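You operate a simulated robot arm through the tools that you are given. There is no shell and no other tool.

The job below is to be done with a simulated robot arm. You get a single attempt, and the scene is never put back.

TASK
Plug in the floor lamp and set its dimmer to mid.
Fine: use the socket by the black switch, off while the plug goes in; the lamp stays on.
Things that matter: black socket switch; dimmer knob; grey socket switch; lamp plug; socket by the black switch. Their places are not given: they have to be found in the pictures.

It is judged by the outcome, as a careful person would: the job done as asked, and still so three seconds after it is handed in. It fails if anything else is knocked over, pushed out of place, dropped, spilled or broken.

THE ROBOT
A 6-joint arm with a two-finger gripper, fixed in place. Base frame: the origin is on the floor under the middle of its stand, x ahead of it, y to its left, z up; the work surface is at about z = 0.62. Lengths are in m, angles in rad, forces in N, time in s.
It reaches about 1.206 m from its shoulder. Its first joint turns from -2.897 to 2.897 rad. Payload 2.45 kg.
The TCP is the grasp point between the finger pads, 0.02 m short of the fingertips. In the tool frame z runs along the fingers and y along their closing line. The gripper opens to 0.14 m; its body begins 0.168 m behind the TCP.
Orientation is that of the tool frame in the base frame, as a unit quaternion [x, y, z, w]. With the fingers straight down and closing along the base's y, the tool's x points along the base's -x, its y along +y and its z along -z.

THE INTERFACE
- The arm moves only by the tool step_arm. Its argument "deltas" is a list of rows, each a list of 2 entries, a list of its own where there are three numbers: the shift along the tool's x, y, z in m, then the turn, a rotation vector about the tool's x, y, z in rad. In form: [[[tx, ty, tz], [ax, ay, az]], ...]. A call has 1 to 20 rows; each row is the pose to reach, as a shift and turn from the pose commanded when the call began, along the tool's axes at that moment. "hand" is the opening, from 0 (shut) to 1 (fully open), set as the call begins (left out, the last holds). Rows are played at 5 a second. More than 0.05 m and 0.15 rad between two rows, or a gripper value outside its range, and nothing of the call is played. Where a pose cannot be reached the arm comes as near as it can. A force on the tool above 40 N (or 10 N above the force at the start of the call, whichever is more), or a blocked arm, ends the call early, and 0.2 s more pass. Each finger travels about 0.045 m/s and halts on what it meets, pressing with about 26 N; the grip force reading is that of the motor and also rises with nothing between the fingers. The clock runs only during rows and for 0.2 s after the last one: add rows that repeat a pose to give the fingers time. It gives the time, the measured TCP pose, the force on the tool (base axes), the opening and the grip force at its end, in the units of the frame above (readings bear some noise), with the torque about the TCP (base axes, N m) and any sound that the robot's microphone picked up, and new pictures: "show" is both (left out), scene, wrist or none.
- Cameras (640 x 400 px; columns grow to the right, rows downward): "scene" is fixed at [0.3999, -0.5007, 1.4085]; the picture's right is [0.92, 0.38, 0.00], its down [0.11, -0.26, -0.96] and it looks along [-0.37, 0.89, -0.28] (base axes); focal length 349 px, centre (320, 200). "wrist" rides on the gripper at [0.078, 0.011, -0.209] in the tool frame; the picture's right is [-0.14, 0.99, 0.00], its down [-0.92, -0.13, -0.37] and it looks along [-0.37, -0.05, 0.93] (tool axes); focal length 280 px, centre (320, 200).
- point_at(camera, pixels): for up to 12 pixels [column, row] of the newest picture of that camera ("zoom" is the newest enlarged one), the place [x, y, z] in the base frame of the surface seen there, good to about 0.002 m. It takes no simulated time.
- zoom(camera, box): a new picture of the part [left, top, right, bottom] of that camera's present view, enlarged. It takes no simulated time.
- finish_job(): hands the job in; it is judged then, once.

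Unless the task says otherwise, let go and move clear before handing in.

The tools are called after "Call:" as a command line: name --argument value ..., lists and objects as JSON in quotes. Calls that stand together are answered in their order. step_arm: Moves the arm, as the interface text tells. Its arguments: {"type":"object","properties":{"deltas":{"type":"array","items":{"type":"array"}},"hand":{"type":"number"},"show":{"type":"string","enum":["both","scene","wrist","none"]}},"required":["deltas"]} The other tools are called the same way: point_at (camera, pixels) gives the place of the surface under pixels of a picture; zoom (camera, box) takes an enlarged picture of a part of a camera's view; finish_job () hands the job in.

At the start:

```text
time_s: 0.0
position: [-0.087, 0.6949, 1.1055]
orientation: [0.0, 1.0, 0.0, 0.0]
ft_force: [-0.5, 0.1, 0.3]
ft_torque: [-0.01, 0.0, -0.02]
grip_width: 0.1402
grip_force: 0.1
```

scene: 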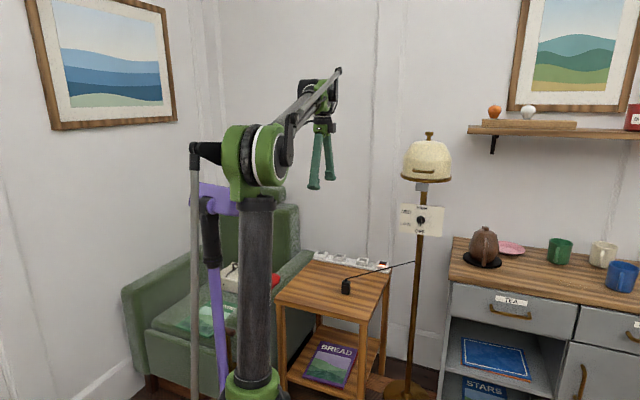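
wrist: 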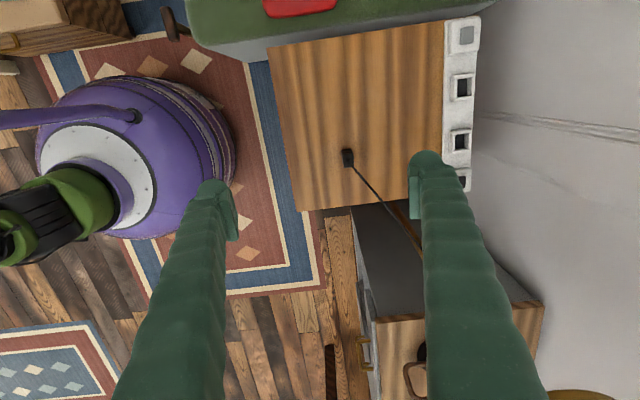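

The scene shows a side table with a plug at about (346, 287), a white socket strip at about (350, 262), and the lamp with a dimmer panel at about (421, 220). I'll zoom in on these to find the details.

Call:
zoom --camera "scene" --box '[280, 235, 420, 322]'

Call:
zoom --camera "scene" --box '[380, 190, 460, 240]'

Call:
zoom --camera "wrist" --box '[320, 0, 560, 220]'

```text
4.57 times, centred on (350, 278) of scene
```

zoom: 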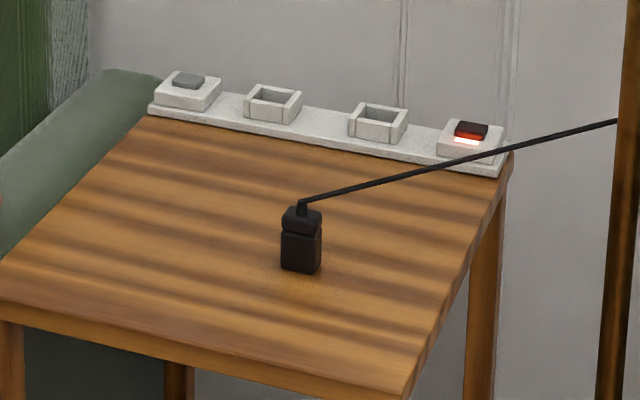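

```text
8.00 times, centred on (420, 215) of scene
```

zoom: 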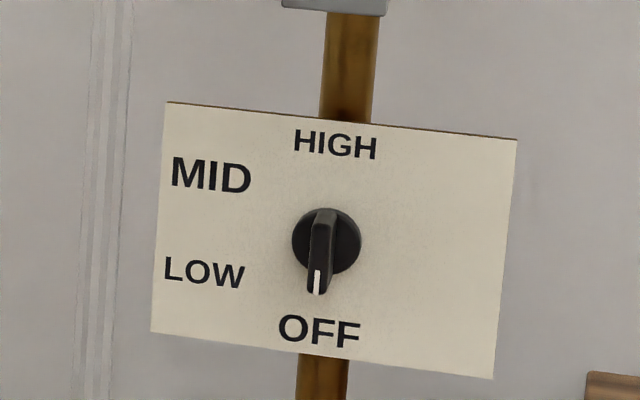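

```text
1.82 times, centred on (440, 110) of wrist
```

zoom: 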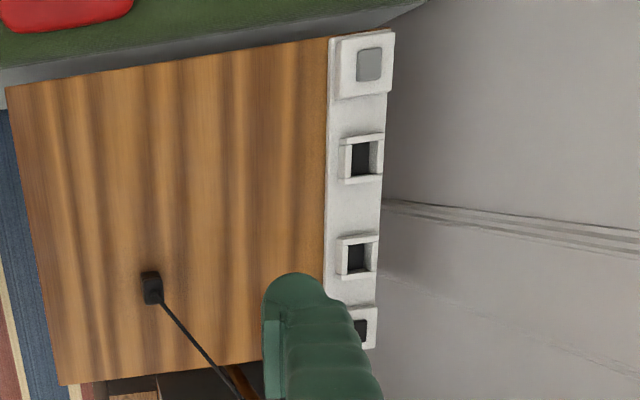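

The strip has a grey switch at the left, two open sockets, and a black switch with a red lit face (on) at the right end. I'll zoom in closer and measure points.

Call:
zoom --camera "scene" --box '[350, 252, 398, 282]'

Call:
point_at --camera "scene" --pixels '[[383, 263], [382, 265], [363, 262], [340, 257], [321, 252], [346, 281], [346, 291], [421, 219], [420, 225], [410, 207], [437, 208]]'

Call:
point_at --camera "wrist" --pixels '[[467, 35], [457, 87], [455, 140], [463, 182], [347, 157], [280, 60], [300, 205], [480, 30], [445, 30]]'

```text
13.33 times, centred on (374, 267) of scene
```

zoom: 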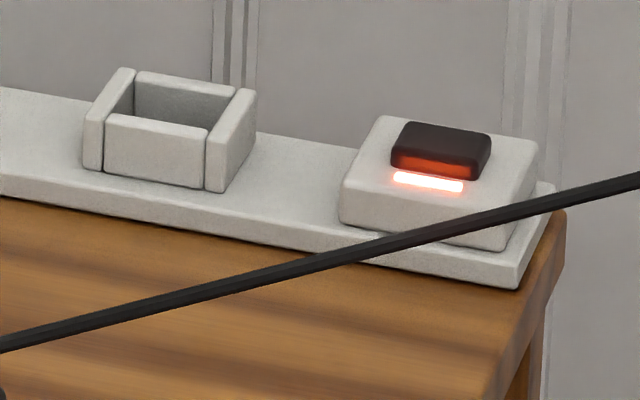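

```text
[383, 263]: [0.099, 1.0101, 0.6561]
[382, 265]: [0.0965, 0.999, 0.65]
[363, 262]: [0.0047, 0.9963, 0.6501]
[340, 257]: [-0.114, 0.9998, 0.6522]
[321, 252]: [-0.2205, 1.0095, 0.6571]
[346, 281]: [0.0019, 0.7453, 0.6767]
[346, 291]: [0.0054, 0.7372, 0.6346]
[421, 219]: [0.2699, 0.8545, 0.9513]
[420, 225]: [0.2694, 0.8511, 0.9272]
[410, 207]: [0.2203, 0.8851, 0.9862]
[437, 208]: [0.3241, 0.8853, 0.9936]
```

```text
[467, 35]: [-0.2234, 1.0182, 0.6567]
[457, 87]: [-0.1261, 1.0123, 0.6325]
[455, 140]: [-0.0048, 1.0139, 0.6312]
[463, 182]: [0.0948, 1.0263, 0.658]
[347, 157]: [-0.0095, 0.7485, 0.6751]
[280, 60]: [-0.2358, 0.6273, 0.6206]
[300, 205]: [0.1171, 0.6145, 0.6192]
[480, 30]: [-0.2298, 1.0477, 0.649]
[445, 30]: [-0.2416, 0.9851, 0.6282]
```

The black switch is a push button at about (0.097, 1.016, 0.657) with a lit bar in front of it. I'll check the wall clearance, the sockets' inner dimensions, and the plug shape before moving.

Call:
point_at --camera "wrist" --pixels '[[520, 60], [520, 120], [520, 160], [600, 100], [484, 100], [476, 160], [443, 87], [473, 87], [457, 75], [457, 99]]'

Call:
zoom --camera "wrist" --box '[430, 60, 494, 100]'

Call:
zoom --camera "scene" --box '[330, 268, 362, 300]'

Call:
zoom --camera "scene" --box '[270, 60, 360, 200]'

```text
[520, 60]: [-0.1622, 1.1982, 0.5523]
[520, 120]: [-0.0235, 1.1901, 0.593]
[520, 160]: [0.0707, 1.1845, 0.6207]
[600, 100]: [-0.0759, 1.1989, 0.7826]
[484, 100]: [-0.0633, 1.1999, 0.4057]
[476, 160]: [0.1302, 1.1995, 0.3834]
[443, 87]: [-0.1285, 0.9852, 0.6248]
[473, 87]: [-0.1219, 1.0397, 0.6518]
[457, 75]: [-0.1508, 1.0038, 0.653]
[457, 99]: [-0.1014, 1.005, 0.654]
```

```text
10.00 times, centred on (462, 80) of wrist
```

zoom: 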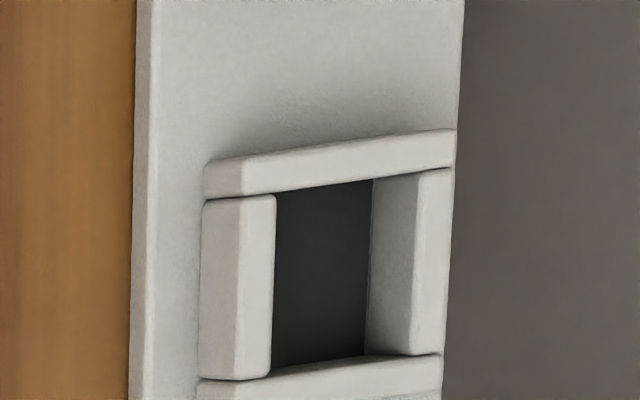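

```text
12.50 times, centred on (346, 284) of scene
```

zoom: 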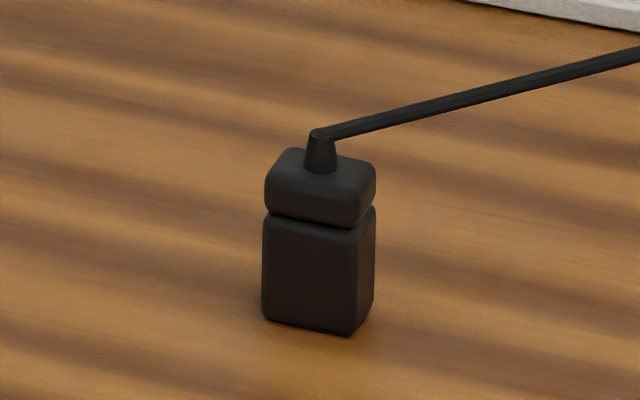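

```text
2.86 times, centred on (315, 130) of scene
```

zoom: 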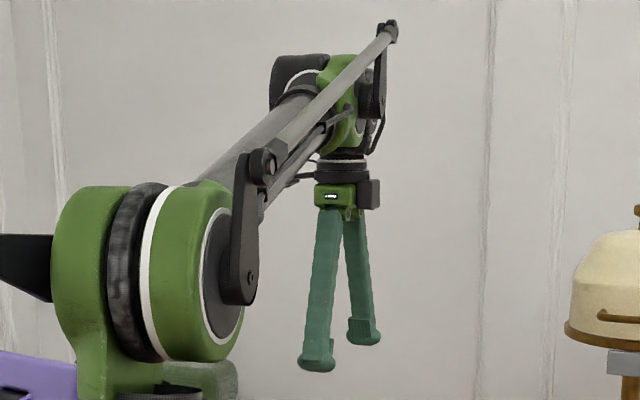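

The wall is at y≈1.20, so there is room behind the strip. I'll measure the lamp shade, the arm and the button edges before approaching.

Call:
point_at --camera "scene" --pixels '[[403, 172], [427, 182], [451, 172], [427, 150], [402, 231], [441, 234], [255, 160], [413, 262], [420, 185], [322, 90], [420, 330], [405, 390]]'

Call:
zoom --camera "wrist" --box '[330, 130, 490, 230]'

Call:
zoom --camera "scene" --box '[372, 120, 472, 400]'

```text
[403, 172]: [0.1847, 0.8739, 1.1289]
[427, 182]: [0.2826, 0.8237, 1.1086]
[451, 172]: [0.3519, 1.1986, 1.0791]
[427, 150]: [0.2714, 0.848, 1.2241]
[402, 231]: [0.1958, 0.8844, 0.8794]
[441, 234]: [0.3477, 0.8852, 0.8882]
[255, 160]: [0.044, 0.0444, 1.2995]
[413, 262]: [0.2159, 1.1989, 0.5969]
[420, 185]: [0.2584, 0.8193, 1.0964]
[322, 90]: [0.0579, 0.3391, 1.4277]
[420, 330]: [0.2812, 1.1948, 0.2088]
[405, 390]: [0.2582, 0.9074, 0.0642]
```

```text
4.00 times, centred on (410, 180) of wrist
```

zoom: 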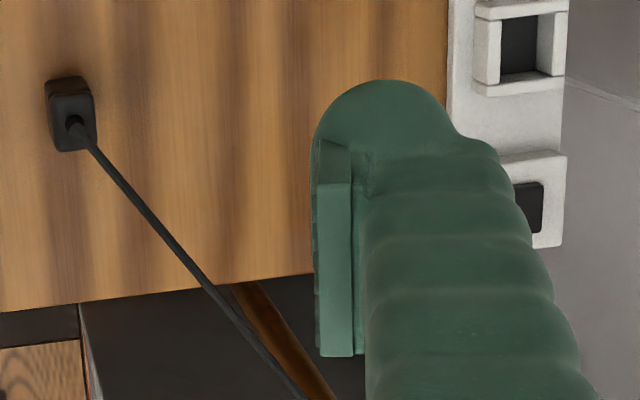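

```text
1.43 times, centred on (422, 260) of scene
```

zoom: 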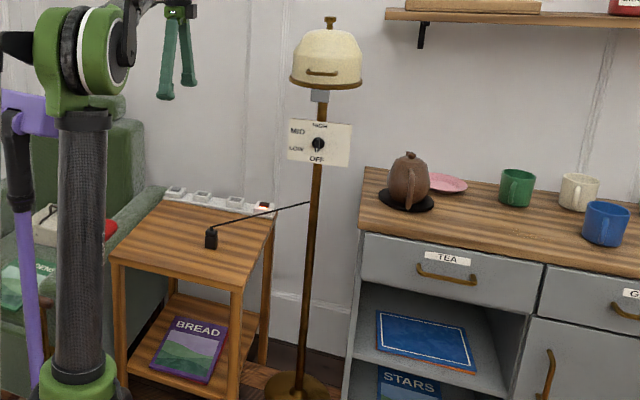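

The shade edge is at x≈0.18, so I'll tilt the hand slightly to keep the wrist clear of the lamp. I'll close the fingers and move above the black switch.

Call:
step_arm --deltas '[[[-0.0153, 0.0268, 0.0271], [0, -0.0167, 0]], [[-0.0307, 0.0535, 0.0542], [0, -0.0333, 0]], [[-0.046, 0.0803, 0.0813], [0, -0.05, 0]], [[-0.0613, 0.107, 0.1083], [0, -0.0667, 0]], [[-0.0767, 0.1338, 0.1354], [0, -0.0833, 0]], [[-0.092, 0.1605, 0.1625], [0, -0.1, 0]], [[-0.1073, 0.1873, 0.1896], [0, -0.1167, 0]], [[-0.1227, 0.214, 0.2167], [0, -0.1333, 0]], [[-0.138, 0.2408, 0.2438], [0, -0.15, 0]], [[-0.1533, 0.2675, 0.2708], [0, -0.1667, 0]], [[-0.1687, 0.2943, 0.2979], [0, -0.1833, 0]], [[-0.184, 0.321, 0.325], [0, -0.2, 0]], [[-0.184, 0.321, 0.325], [0, -0.2, 0]]]' --hand 0

```text
time_s: 2.8
position: [0.0949, 1.0178, 0.7803]
orientation: [0.0, 0.995, 0.0, 0.099]
ft_force: [0.5, 0.0, -0.7]
ft_torque: [-0.04, -0.01, -0.01]
grip_width: 0.0002
grip_force: 26.3
```

scene: 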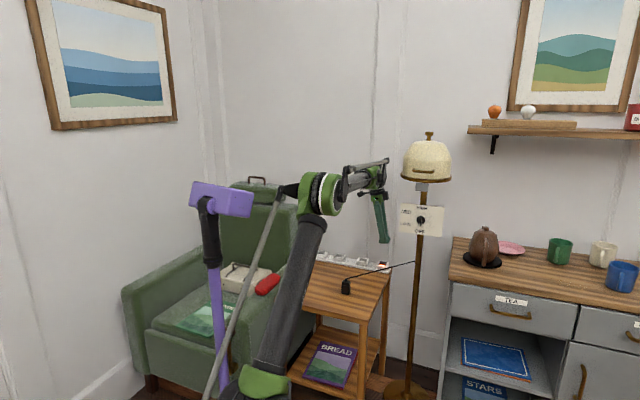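
wrist: 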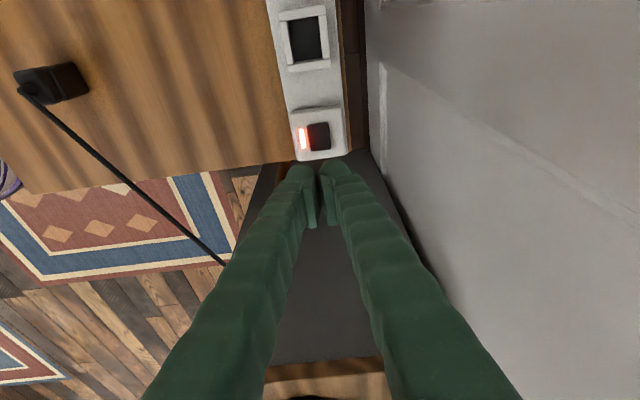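

The fingers are shut above the strip, and the black button shows at wrist (319,137) with its lit bar at (304,139). I'll measure the button, the socket and the fingertips.

Call:
zoom --camera "wrist" --box '[260, 0, 400, 240]'

Call:
point_at --camera "wrist" --pixels '[[319, 137], [310, 127], [328, 147], [305, 39], [293, 39], [322, 39], [305, 22], [305, 60], [304, 139], [298, 175], [335, 172]]'

Call:
zoom --camera "scene" --box '[340, 180, 420, 280]'

```text
1.67 times, centred on (330, 120) of wrist
```

zoom: 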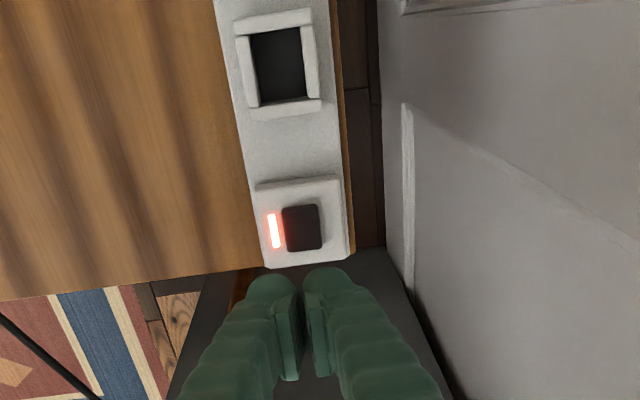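

```text
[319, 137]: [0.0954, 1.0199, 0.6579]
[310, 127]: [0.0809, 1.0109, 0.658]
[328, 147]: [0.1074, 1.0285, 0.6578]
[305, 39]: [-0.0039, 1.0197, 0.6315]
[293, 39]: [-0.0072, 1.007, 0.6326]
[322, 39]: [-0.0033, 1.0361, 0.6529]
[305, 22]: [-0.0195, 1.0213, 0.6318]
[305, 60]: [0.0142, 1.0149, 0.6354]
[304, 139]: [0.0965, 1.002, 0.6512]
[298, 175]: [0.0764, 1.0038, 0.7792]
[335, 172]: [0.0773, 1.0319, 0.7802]
```

```text
4.00 times, centred on (380, 230) of scene
```

zoom: 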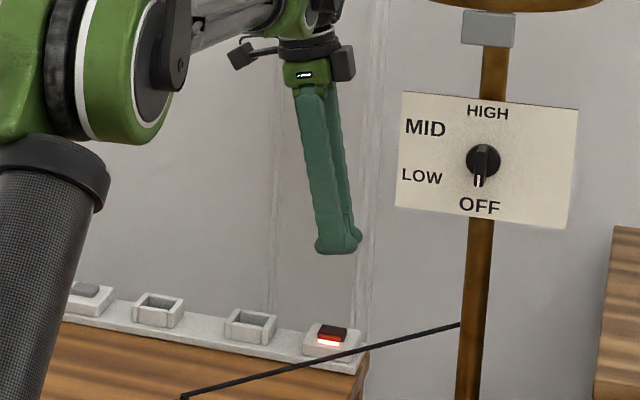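

The button centre is about (0.094, 1.020, 0.658) and measures roughly 0.03 × 0.02. I'll put one fingertip over it and come down to just above.

Call:
step_arm --deltas '[[[0.002, -0.01, 0.027], [0, 0, 0]], [[0.0075, -0.01, 0.055], [0, 0, 0]], [[0.0131, -0.01, 0.0795], [0, 0, 0]], [[0.0131, -0.01, 0.0795], [0, 0, 0]]]'

Call:
zoom --camera "scene" --box '[350, 225, 414, 285]'

Call:
zoom --camera "wrist" --box '[260, 80, 400, 200]'

```text
time_s: 3.8
position: [0.0984, 1.0075, 0.6991]
orientation: [0.0, 0.995, 0.001, 0.099]
ft_force: [0.3, 0.4, 0.7]
ft_torque: [-0.01, -0.03, 0.03]
grip_width: 0.0
grip_force: 26.1
```

scene: 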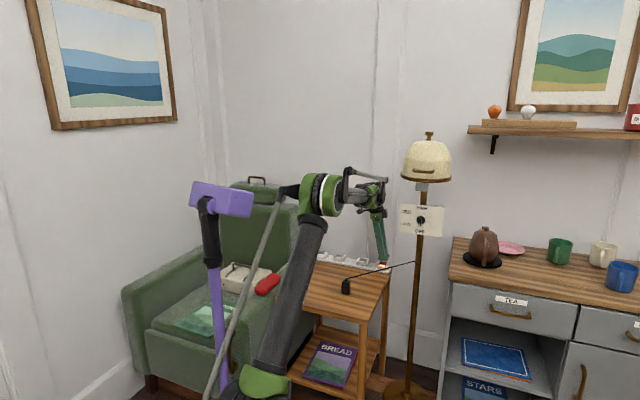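
wrist: 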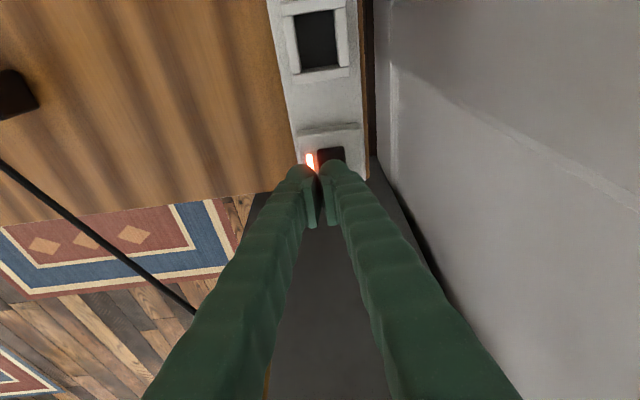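

```text
6.67 times, centred on (382, 255) of scene
```

zoom: 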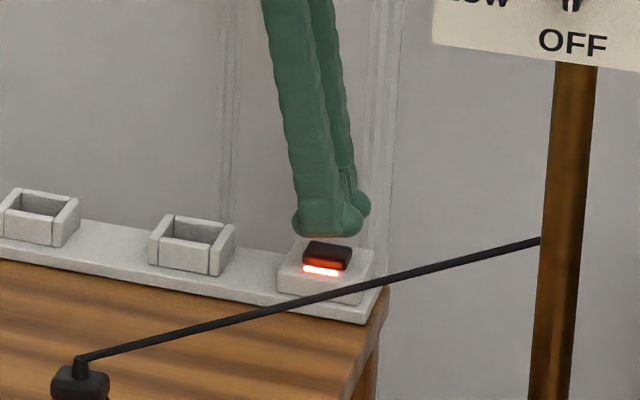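

```text
3.33 times, centred on (330, 140) of wrist
```

zoom: 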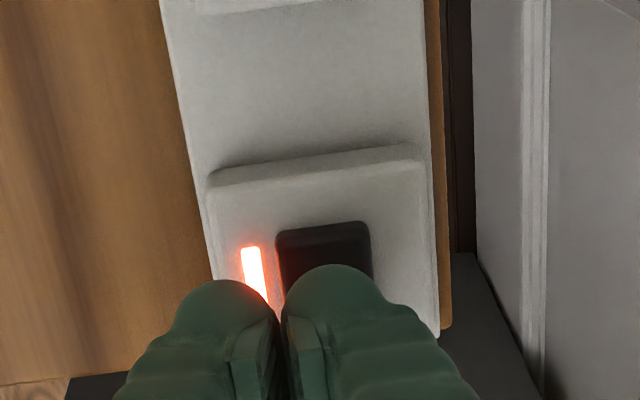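

The right fingertip is over the black button and the bar is still lit. I'll press straight down slowly and watch the force and any click.

Call:
step_arm --deltas '[[[0.002, 0, 0.0098], [0, 0, 0]], [[0.003, 0, 0.0147], [0, 0, 0]], [[0.0034, 0, 0.0167], [0, 0, 0]], [[0.0038, 0, 0.0186], [0, 0, 0]], [[0.0042, 0, 0.0206], [0, 0, 0]]]'

Call:
zoom --camera "scene" --box '[350, 225, 414, 285]'

```text
time_s: 5.0
position: [0.0981, 1.0067, 0.6793]
orientation: [-0.001, 0.995, -0.001, 0.099]
ft_force: [-0.4, 0.8, 2.1]
ft_torque: [0.06, 0.01, 0.01]
grip_width: 0.0
grip_force: 26.0
heard: click
```

scene: 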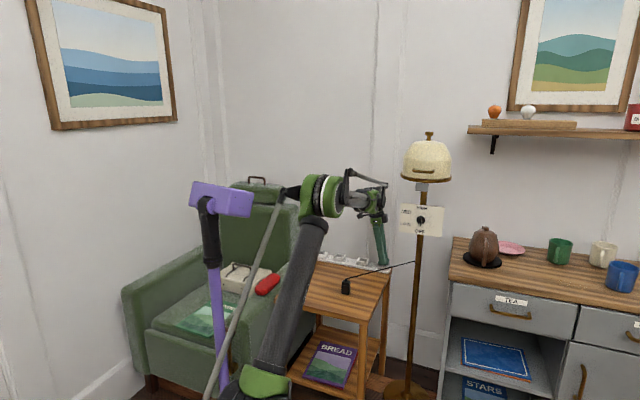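
wrist: 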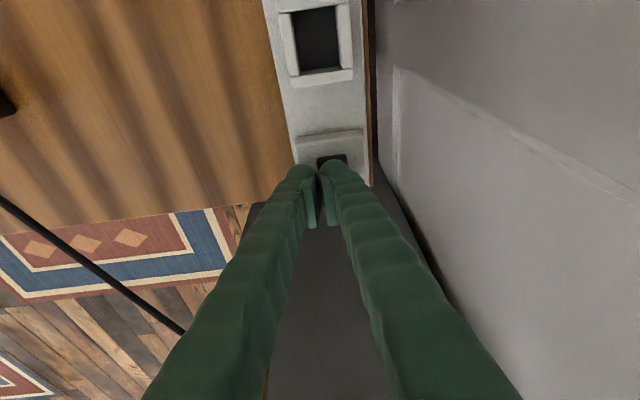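

```text
6.67 times, centred on (382, 255) of scene
```

zoom: 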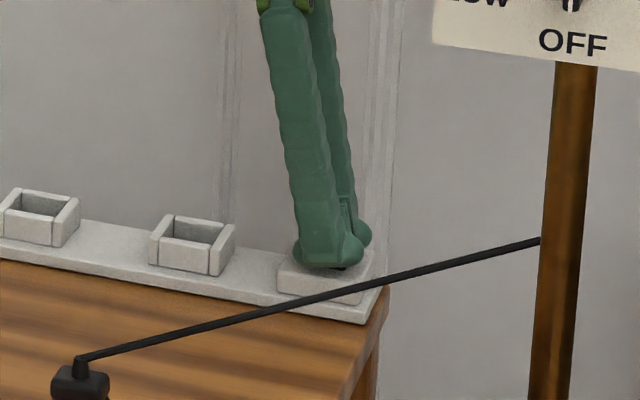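

A click was heard and the lit bar has gone dark in the zoomed view. I'll lift straight up to release the button and check that it stays off.

Call:
step_arm --deltas '[[[-0.002, 0, -0.0098], [0, 0, 0]], [[-0.008, 0, -0.0392], [0, 0, 0]], [[-0.0159, 0, -0.0784], [0, 0, 0]], [[-0.0238, 0, -0.1176], [0, 0, 0]], [[-0.0238, 0, -0.1176], [0, 0, 0]]]'

Call:
zoom --camera "scene" --box '[350, 225, 414, 285]'

Call:
zoom --camera "wrist" --box '[260, 0, 400, 200]'

```text
time_s: 6.2
position: [0.0982, 1.0056, 0.7983]
orientation: [-0.001, 0.995, 0.0, 0.099]
ft_force: [-0.2, -0.1, 0.7]
ft_torque: [-0.01, 0.02, 0.01]
grip_width: 0.0
grip_force: 26.4
```

scene: 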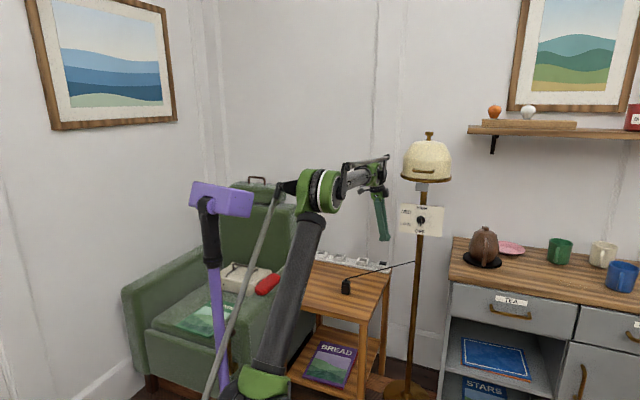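
wrist: 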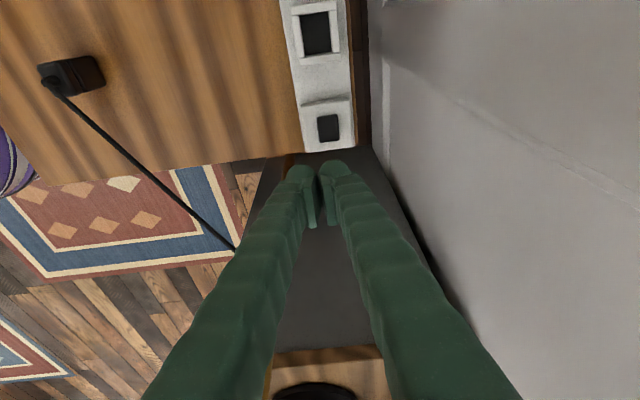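

```text
6.67 times, centred on (382, 255) of scene
```

zoom: 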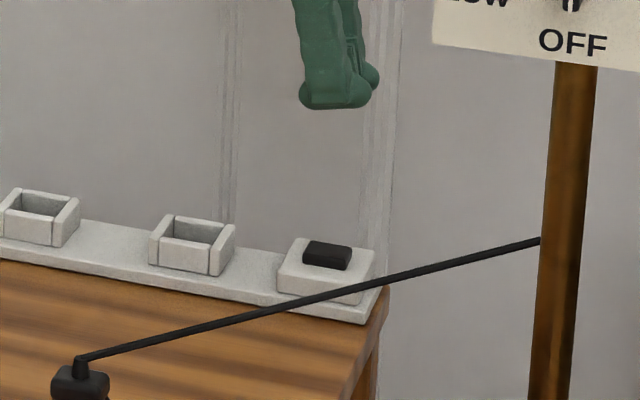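

```text
2.00 times, centred on (330, 100) of wrist
```

zoom: 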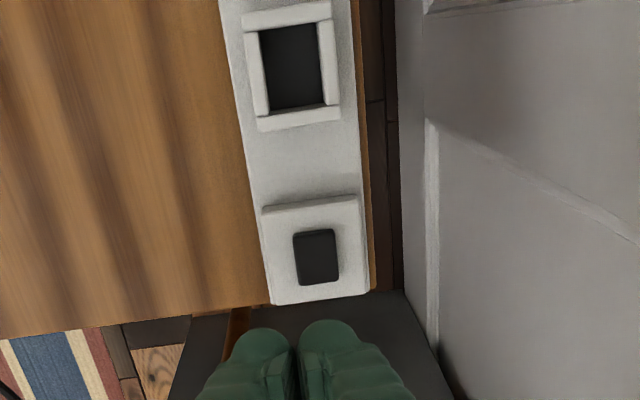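

The switch is off and stays off. I'll measure the socket rim precisely from this zoomed view.

Call:
point_at --camera "zoom" --pixels '[[254, 70], [329, 60], [288, 14], [298, 117], [262, 70], [320, 60], [290, 27], [296, 104], [245, 30], [334, 118], [259, 127], [332, 8]]'

Call:
zoom --camera "wrist" --box '[290, 0, 354, 60]'

Call:
zoom --camera "wrist" --box '[20, 40, 120, 110]'

```text
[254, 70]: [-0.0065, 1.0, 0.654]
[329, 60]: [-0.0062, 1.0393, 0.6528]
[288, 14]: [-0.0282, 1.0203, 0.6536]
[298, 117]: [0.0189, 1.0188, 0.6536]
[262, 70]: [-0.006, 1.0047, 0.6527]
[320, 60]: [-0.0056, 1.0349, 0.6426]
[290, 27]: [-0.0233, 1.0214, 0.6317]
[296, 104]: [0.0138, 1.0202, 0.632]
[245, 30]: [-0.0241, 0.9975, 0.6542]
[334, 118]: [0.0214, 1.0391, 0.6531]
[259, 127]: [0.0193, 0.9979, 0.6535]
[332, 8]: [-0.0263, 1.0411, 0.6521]
```

```text
6.67 times, centred on (322, 30) of wrist
```

zoom: 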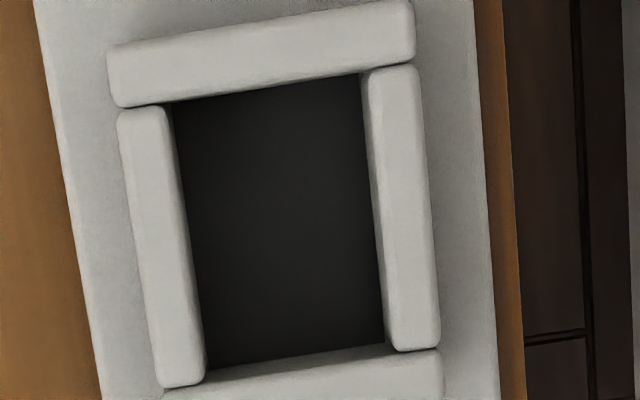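

```text
5.71 times, centred on (70, 75) of wrist
```

zoom: 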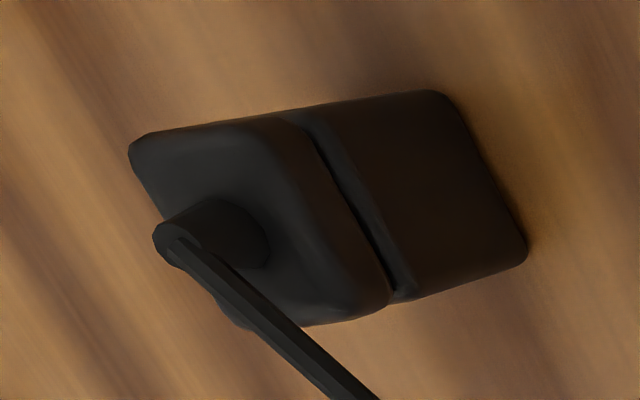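

The socket centre is about (-0.005, 1.0197) with its rim at z≈0.653 and its floor at ≈0.632. Next I'll go above the plug with the hand vertical and open, to see how it is turned.

Call:
step_arm --deltas '[[[0.0126, -0.0373, -0.0098], [0, 0.0286, 0]], [[0.0252, -0.0746, -0.0197], [0, 0.0571, 0]], [[0.0378, -0.1119, -0.0295], [0, 0.0857, 0]], [[0.0503, -0.1491, -0.0394], [0, 0.1143, 0]], [[0.0629, -0.1864, -0.0492], [0, 0.1429, 0]], [[0.0755, -0.2237, -0.0591], [0, 0.1714, 0]], [[0.0881, -0.261, -0.0689], [0, 0.2, 0]], [[0.0881, -0.261, -0.0689], [0, 0.2, 0]]]' --hand 0.6

Call:
zoom --camera "wrist" --box '[240, 80, 400, 200]'

```text
time_s: 8.0
position: [-0.0014, 0.7443, 0.8467]
orientation: [0.0, 1.0, -0.001, -0.002]
ft_force: [0.4, 0.8, -0.2]
ft_torque: [0.01, 0.01, -0.05]
grip_width: 0.0841
grip_force: 0.2
```

scene: 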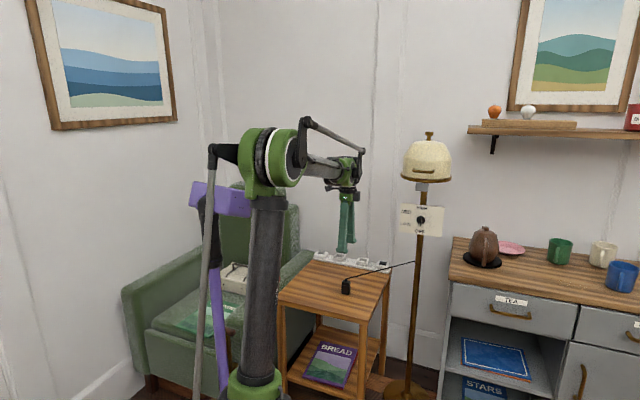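
wrist: 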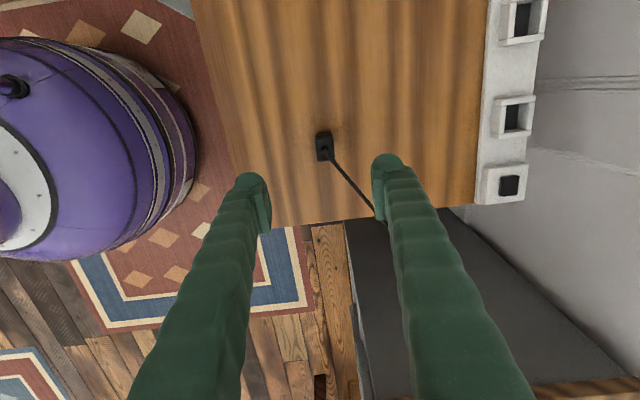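

```text
3.33 times, centred on (320, 140) of wrist
```

zoom: 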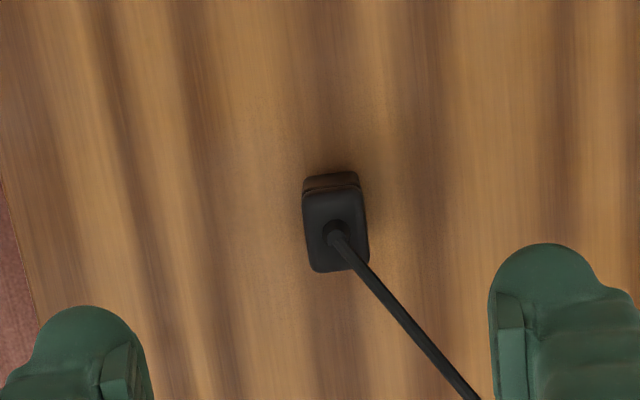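

The plug shows at wrist (326,147) and looks nearly square to the base axes. I'll measure its top face edges.

Call:
zoom --camera "wrist" --box '[306, 122, 346, 172]'

Call:
point_at --camera "wrist" --pixels '[[326, 140], [318, 145], [331, 145], [325, 158], [327, 152], [318, 155], [331, 157], [323, 143]]'

```text
8.00 times, centred on (326, 147) of wrist
```

zoom: 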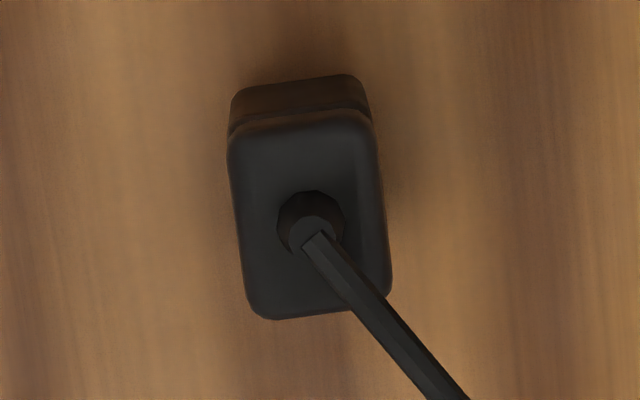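

```text
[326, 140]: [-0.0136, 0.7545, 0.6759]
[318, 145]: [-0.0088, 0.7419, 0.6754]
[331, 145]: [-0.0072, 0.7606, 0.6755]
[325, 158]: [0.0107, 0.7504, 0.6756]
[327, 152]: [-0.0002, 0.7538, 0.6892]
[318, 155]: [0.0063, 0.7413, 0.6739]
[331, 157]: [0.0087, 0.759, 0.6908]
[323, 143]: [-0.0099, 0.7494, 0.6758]
```

Call:
point_at --camera "zoom" --pixels '[[233, 170], [245, 280], [376, 150], [388, 270], [300, 122], [262, 316], [320, 311], [250, 130], [350, 118], [312, 210], [300, 80], [340, 78]]'

```text
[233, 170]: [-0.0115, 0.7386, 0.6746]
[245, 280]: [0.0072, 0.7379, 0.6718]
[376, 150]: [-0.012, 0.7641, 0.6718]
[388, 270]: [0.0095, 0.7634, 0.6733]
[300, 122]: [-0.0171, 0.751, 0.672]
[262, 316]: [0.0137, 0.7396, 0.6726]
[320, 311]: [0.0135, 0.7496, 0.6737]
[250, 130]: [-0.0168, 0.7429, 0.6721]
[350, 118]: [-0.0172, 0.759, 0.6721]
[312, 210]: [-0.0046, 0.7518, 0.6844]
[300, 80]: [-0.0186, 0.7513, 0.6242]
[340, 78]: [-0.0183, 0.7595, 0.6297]
```

The plug top spans about x −0.017 to 0.014 and y 0.738 to 0.764, so its centre is about (−0.0015, 0.751). I'll check the cable's path against the finger position.

Call:
point_at --camera "wrist" --pixels '[[332, 161], [336, 167], [342, 175], [350, 186], [360, 199], [368, 208], [376, 175], [383, 200], [268, 205]]'

Call:
point_at --camera "scene" --pixels '[[360, 277], [375, 273], [390, 269], [405, 264], [417, 263], [346, 281]]'

```text
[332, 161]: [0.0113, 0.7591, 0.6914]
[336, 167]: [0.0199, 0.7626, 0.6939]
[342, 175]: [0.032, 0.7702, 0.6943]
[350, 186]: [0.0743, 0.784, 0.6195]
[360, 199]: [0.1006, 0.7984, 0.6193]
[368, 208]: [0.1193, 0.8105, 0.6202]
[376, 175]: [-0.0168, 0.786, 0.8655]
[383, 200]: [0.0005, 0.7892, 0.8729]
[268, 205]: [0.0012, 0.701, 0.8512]
```

```text
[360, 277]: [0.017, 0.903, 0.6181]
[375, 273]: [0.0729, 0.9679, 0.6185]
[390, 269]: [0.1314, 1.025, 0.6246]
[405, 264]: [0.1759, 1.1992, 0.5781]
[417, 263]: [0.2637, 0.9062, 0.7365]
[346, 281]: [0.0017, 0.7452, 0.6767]
```

The cable leaves toward +x and +y and just clears a y-closing grip if I bias the hand a little to −x. I'll descend around the plug with the fingers open.

Call:
step_arm --deltas '[[[0.0035, 0.0063, 0.04], [0, 0, 0]], [[0.0035, 0.0063, 0.08], [0, 0, 0]], [[0.0035, 0.0063, 0.12], [0, 0, 0]], [[0.0035, 0.0063, 0.15], [0, 0, 0]], [[0.0035, 0.0063, 0.15], [0, 0, 0]]]'

Call:
zoom --camera "wrist" --box '[220, 80, 420, 220]'

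Call:
zoom --camera "scene" --box '[310, 230, 382, 300]'

```text
time_s: 9.2
position: [-0.0033, 0.7531, 0.6975]
orientation: [-0.001, 1.0, 0.0, 0.0]
ft_force: [0.6, 0.2, -0.1]
ft_torque: [-0.04, 0.0, -0.03]
grip_width: 0.0837
grip_force: 0.0
```

scene: 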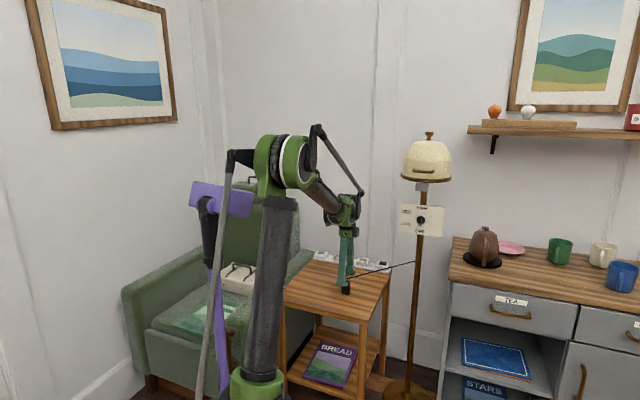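
wrist: 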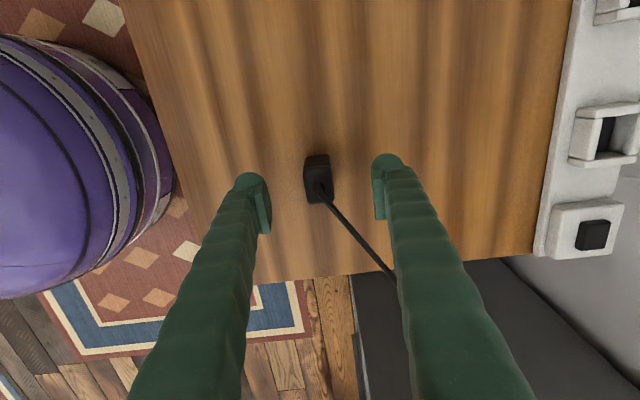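

```text
2.86 times, centred on (320, 150) of wrist
```

zoom: 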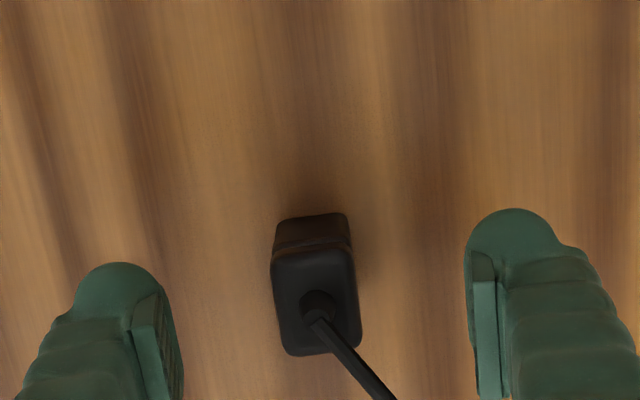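

```text
5.71 times, centred on (346, 265) of scene
```

zoom: 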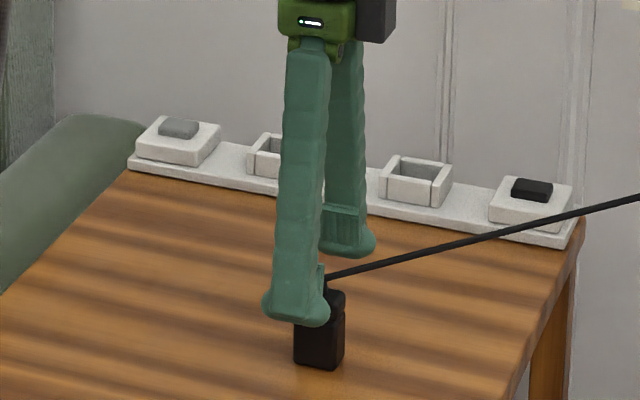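

The plug sits midway between the pads. I'll re-measure its top face from this closer view before descending.

Call:
point_at --camera "zoom" --pixels '[[275, 290], [280, 330], [352, 270], [358, 330], [300, 254], [335, 250], [296, 352], [320, 349], [313, 300]]'

```text
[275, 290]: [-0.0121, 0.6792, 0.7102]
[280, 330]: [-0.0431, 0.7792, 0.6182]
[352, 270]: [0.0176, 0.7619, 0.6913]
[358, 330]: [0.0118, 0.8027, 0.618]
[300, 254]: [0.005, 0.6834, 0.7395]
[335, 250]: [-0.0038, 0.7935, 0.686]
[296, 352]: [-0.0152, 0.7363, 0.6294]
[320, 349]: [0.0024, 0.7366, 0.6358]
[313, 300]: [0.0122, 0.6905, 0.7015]
```

The newest zoom was the scene one, so those points don't apply to the plug. I'll convert them to plain wrist pixels and query again.

Call:
point_at --camera "wrist" --pixels '[[304.5, 181.5], [306.5, 195.5], [331, 176], [332.5, 190], [313, 169.5], [325, 168], [312, 203], [319, 202], [322, 184]]'

```text
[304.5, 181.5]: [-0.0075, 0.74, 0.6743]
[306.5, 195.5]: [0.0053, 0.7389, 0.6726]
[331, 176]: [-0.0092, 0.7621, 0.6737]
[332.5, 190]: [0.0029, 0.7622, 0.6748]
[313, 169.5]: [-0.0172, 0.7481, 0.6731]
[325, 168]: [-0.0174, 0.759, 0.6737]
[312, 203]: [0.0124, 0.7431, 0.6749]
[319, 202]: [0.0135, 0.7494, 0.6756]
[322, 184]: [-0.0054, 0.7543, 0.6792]
```

The plug centre is (−0.002, 0.751), matching the hand. I'll go down the last 3 cm, then close.

Call:
step_arm --deltas '[[[0, -0.001, 0.015], [0, 0, 0]], [[0, -0.001, 0.03], [0, 0, 0]], [[0, -0.001, 0.03], [0, 0, 0]]]'

Call:
zoom --camera "scene" --box '[310, 230, 382, 300]'

```text
time_s: 10.0
position: [-0.0026, 0.7509, 0.6662]
orientation: [-0.001, 1.0, 0.0, 0.0]
ft_force: [1.0, -0.1, 0.5]
ft_torque: [-0.01, 0.02, 0.0]
grip_width: 0.0839
grip_force: 0.0
```

scene: 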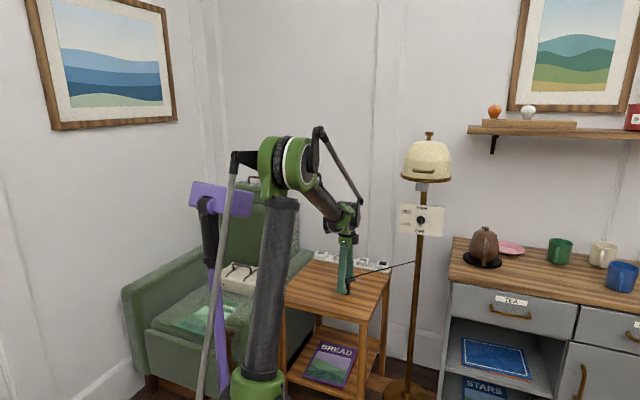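
wrist: 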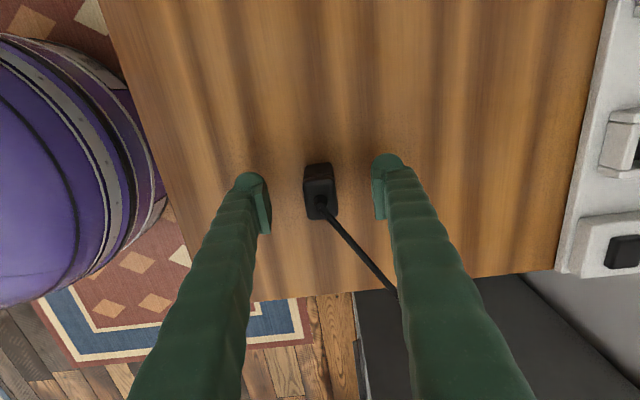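

```text
5.71 times, centred on (346, 265) of scene
```

zoom: 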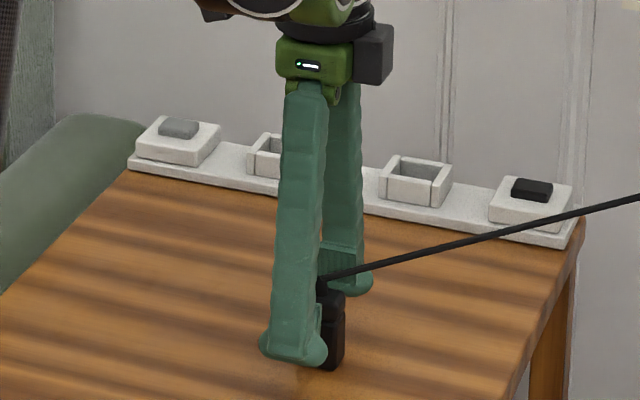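

The fingers straddle the plug with the tips about 2.6 cm above the table. I'll close the grip.

Call:
step_arm --deltas '[[[0, 0, 0], [0, 0, 0]], [[0, 0, 0], [0, 0, 0]], [[0, 0, 0], [0, 0, 0]], [[0, 0, 0], [0, 0, 0]], [[0, 0, 0], [0, 0, 0]], [[0, 0, 0], [0, 0, 0]]]' --hand 0

Call:
zoom --camera "scene" --box '[310, 230, 382, 300]'

Call:
zoom --camera "wrist" --box '[270, 140, 370, 240]'

```text
time_s: 11.4
position: [-0.003, 0.7504, 0.6664]
orientation: [0.001, 1.0, 0.0, -0.001]
ft_force: [0.1, 0.2, 1.4]
ft_torque: [0.02, 0.02, -0.03]
grip_width: 0.0248
grip_force: 25.9
```

scene: 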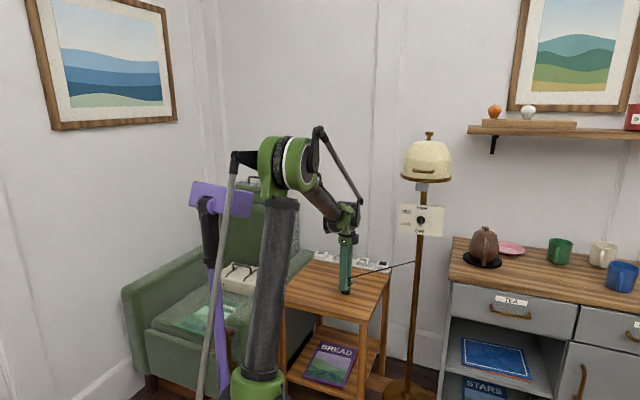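
wrist: 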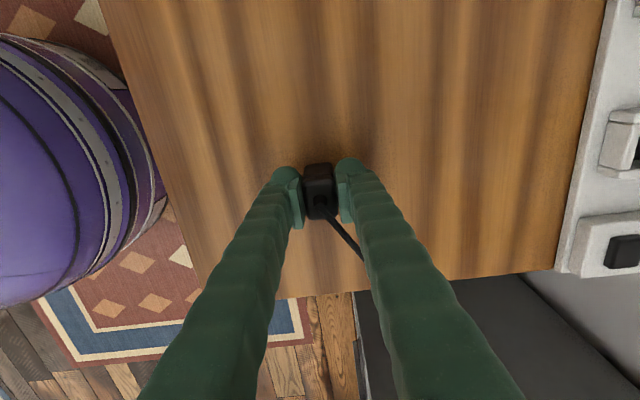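

```text
5.71 times, centred on (346, 265) of scene
```

zoom: 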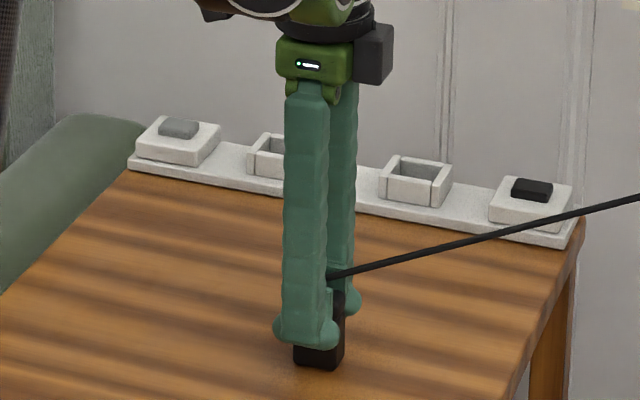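

```text
4.00 times, centred on (320, 190) of wrist
```

zoom: 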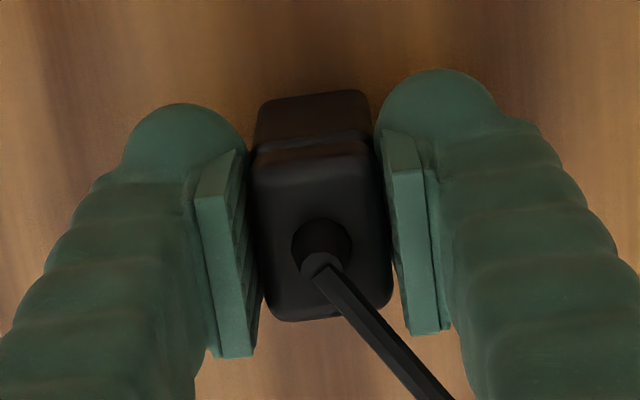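

The plug is gripped (width 0.0248, hand at (−0.003, 0.7505)). I'll lift it 8 cm and carry it over to above the socket next to the black switch.

Call:
step_arm --deltas '[[[0, 0, -0.02], [0, 0, 0]], [[0, 0, -0.05], [0, 0, 0]], [[0, 0, -0.08], [0, 0, 0]], [[0.001, 0.03, -0.085], [0, 0, 0]], [[0.002, 0.07, -0.085], [0, 0, 0]], [[0.003, 0.11, -0.085], [0, 0, 0]], [[0.003, 0.15, -0.085], [0, 0, 0]], [[0.003, 0.19, -0.085], [0, 0, 0]], [[0.003, 0.23, -0.085], [0, 0, 0]], [[0.003, 0.255, -0.085], [0, 0, 0]], [[0.003, 0.2693, -0.085], [0, 0, 0]], [[0.003, 0.2693, -0.085], [0, 0, 0]], [[0.003, 0.2693, -0.085], [0, 0, 0]]]'

Call:
zoom --camera "scene" --box '[320, 210, 404, 290]'

Call:
zoom --camera "wrist" --box '[250, 100, 390, 240]'

```text
time_s: 14.2
position: [-0.0057, 1.0225, 0.7541]
orientation: [0.0, 1.0, 0.0, -0.002]
ft_force: [-0.1, -0.9, -0.3]
ft_torque: [-0.02, -0.01, -0.02]
grip_width: 0.0247
grip_force: 25.7
```

scene: 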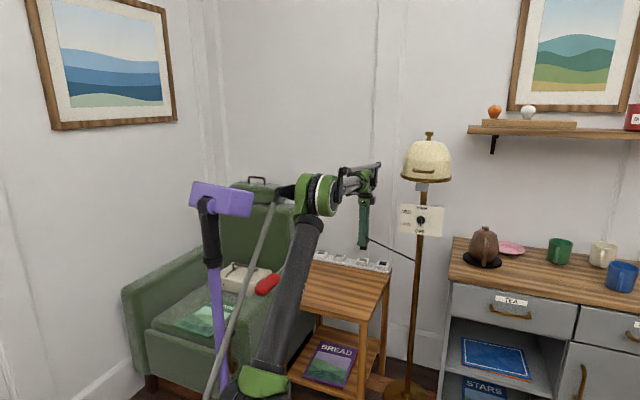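
wrist: 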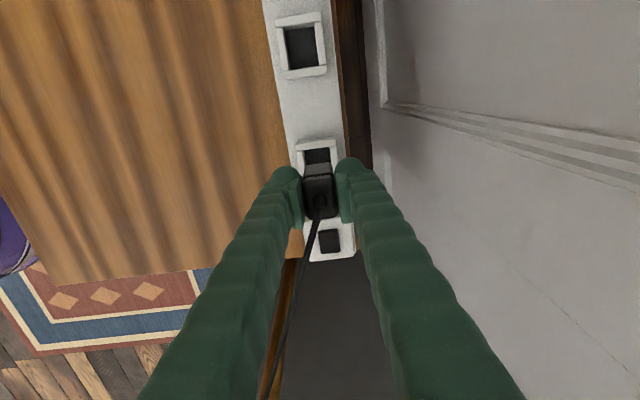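

```text
5.00 times, centred on (362, 250) of scene
```

zoom: 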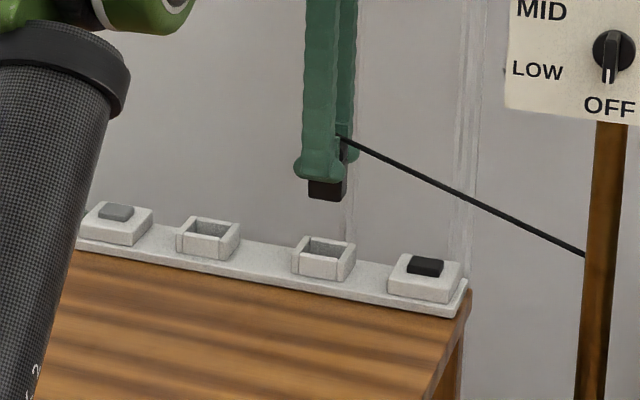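

```text
2.86 times, centred on (320, 170) of wrist
```

zoom: 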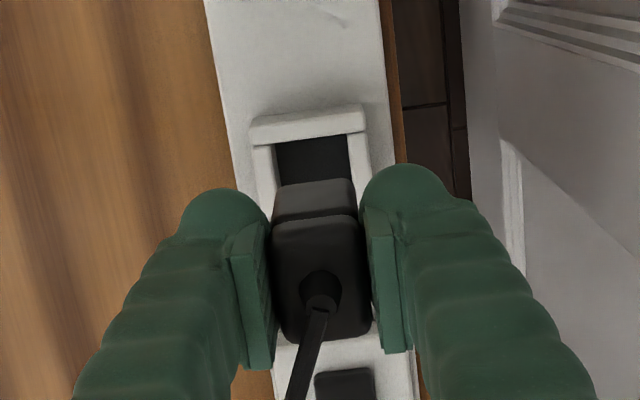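

The plug is over the right-hand socket. I'll compare measured points on the plug and the socket rim in this view before lowering.

Call:
point_at --camera "zoom" --pixels '[[262, 165], [361, 158], [308, 122], [279, 150], [347, 145], [276, 205], [353, 195], [274, 240], [361, 230], [290, 225], [330, 335], [310, 340]]'

Call:
zoom --camera "scene" --box '[346, 232, 386, 272]'

```text
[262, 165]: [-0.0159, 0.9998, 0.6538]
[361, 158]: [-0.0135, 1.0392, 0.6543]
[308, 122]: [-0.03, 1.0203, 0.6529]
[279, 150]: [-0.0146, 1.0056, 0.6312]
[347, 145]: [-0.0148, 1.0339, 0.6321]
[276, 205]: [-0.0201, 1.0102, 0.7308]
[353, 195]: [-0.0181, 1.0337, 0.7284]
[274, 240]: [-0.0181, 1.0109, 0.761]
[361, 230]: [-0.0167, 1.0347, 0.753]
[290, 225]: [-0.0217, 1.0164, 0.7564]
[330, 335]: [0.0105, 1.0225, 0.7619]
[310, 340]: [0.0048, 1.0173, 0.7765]
```

```text
10.00 times, centred on (366, 252) of scene
```

zoom: 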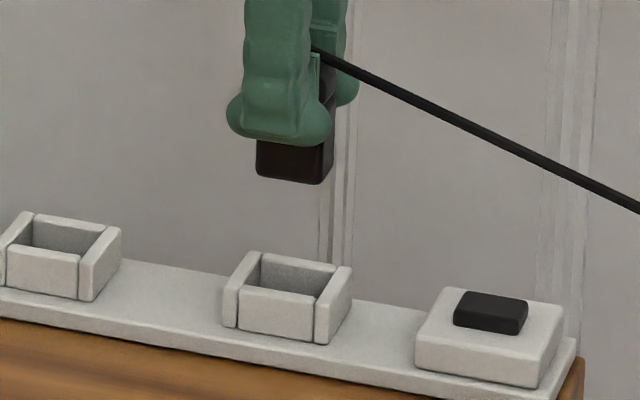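

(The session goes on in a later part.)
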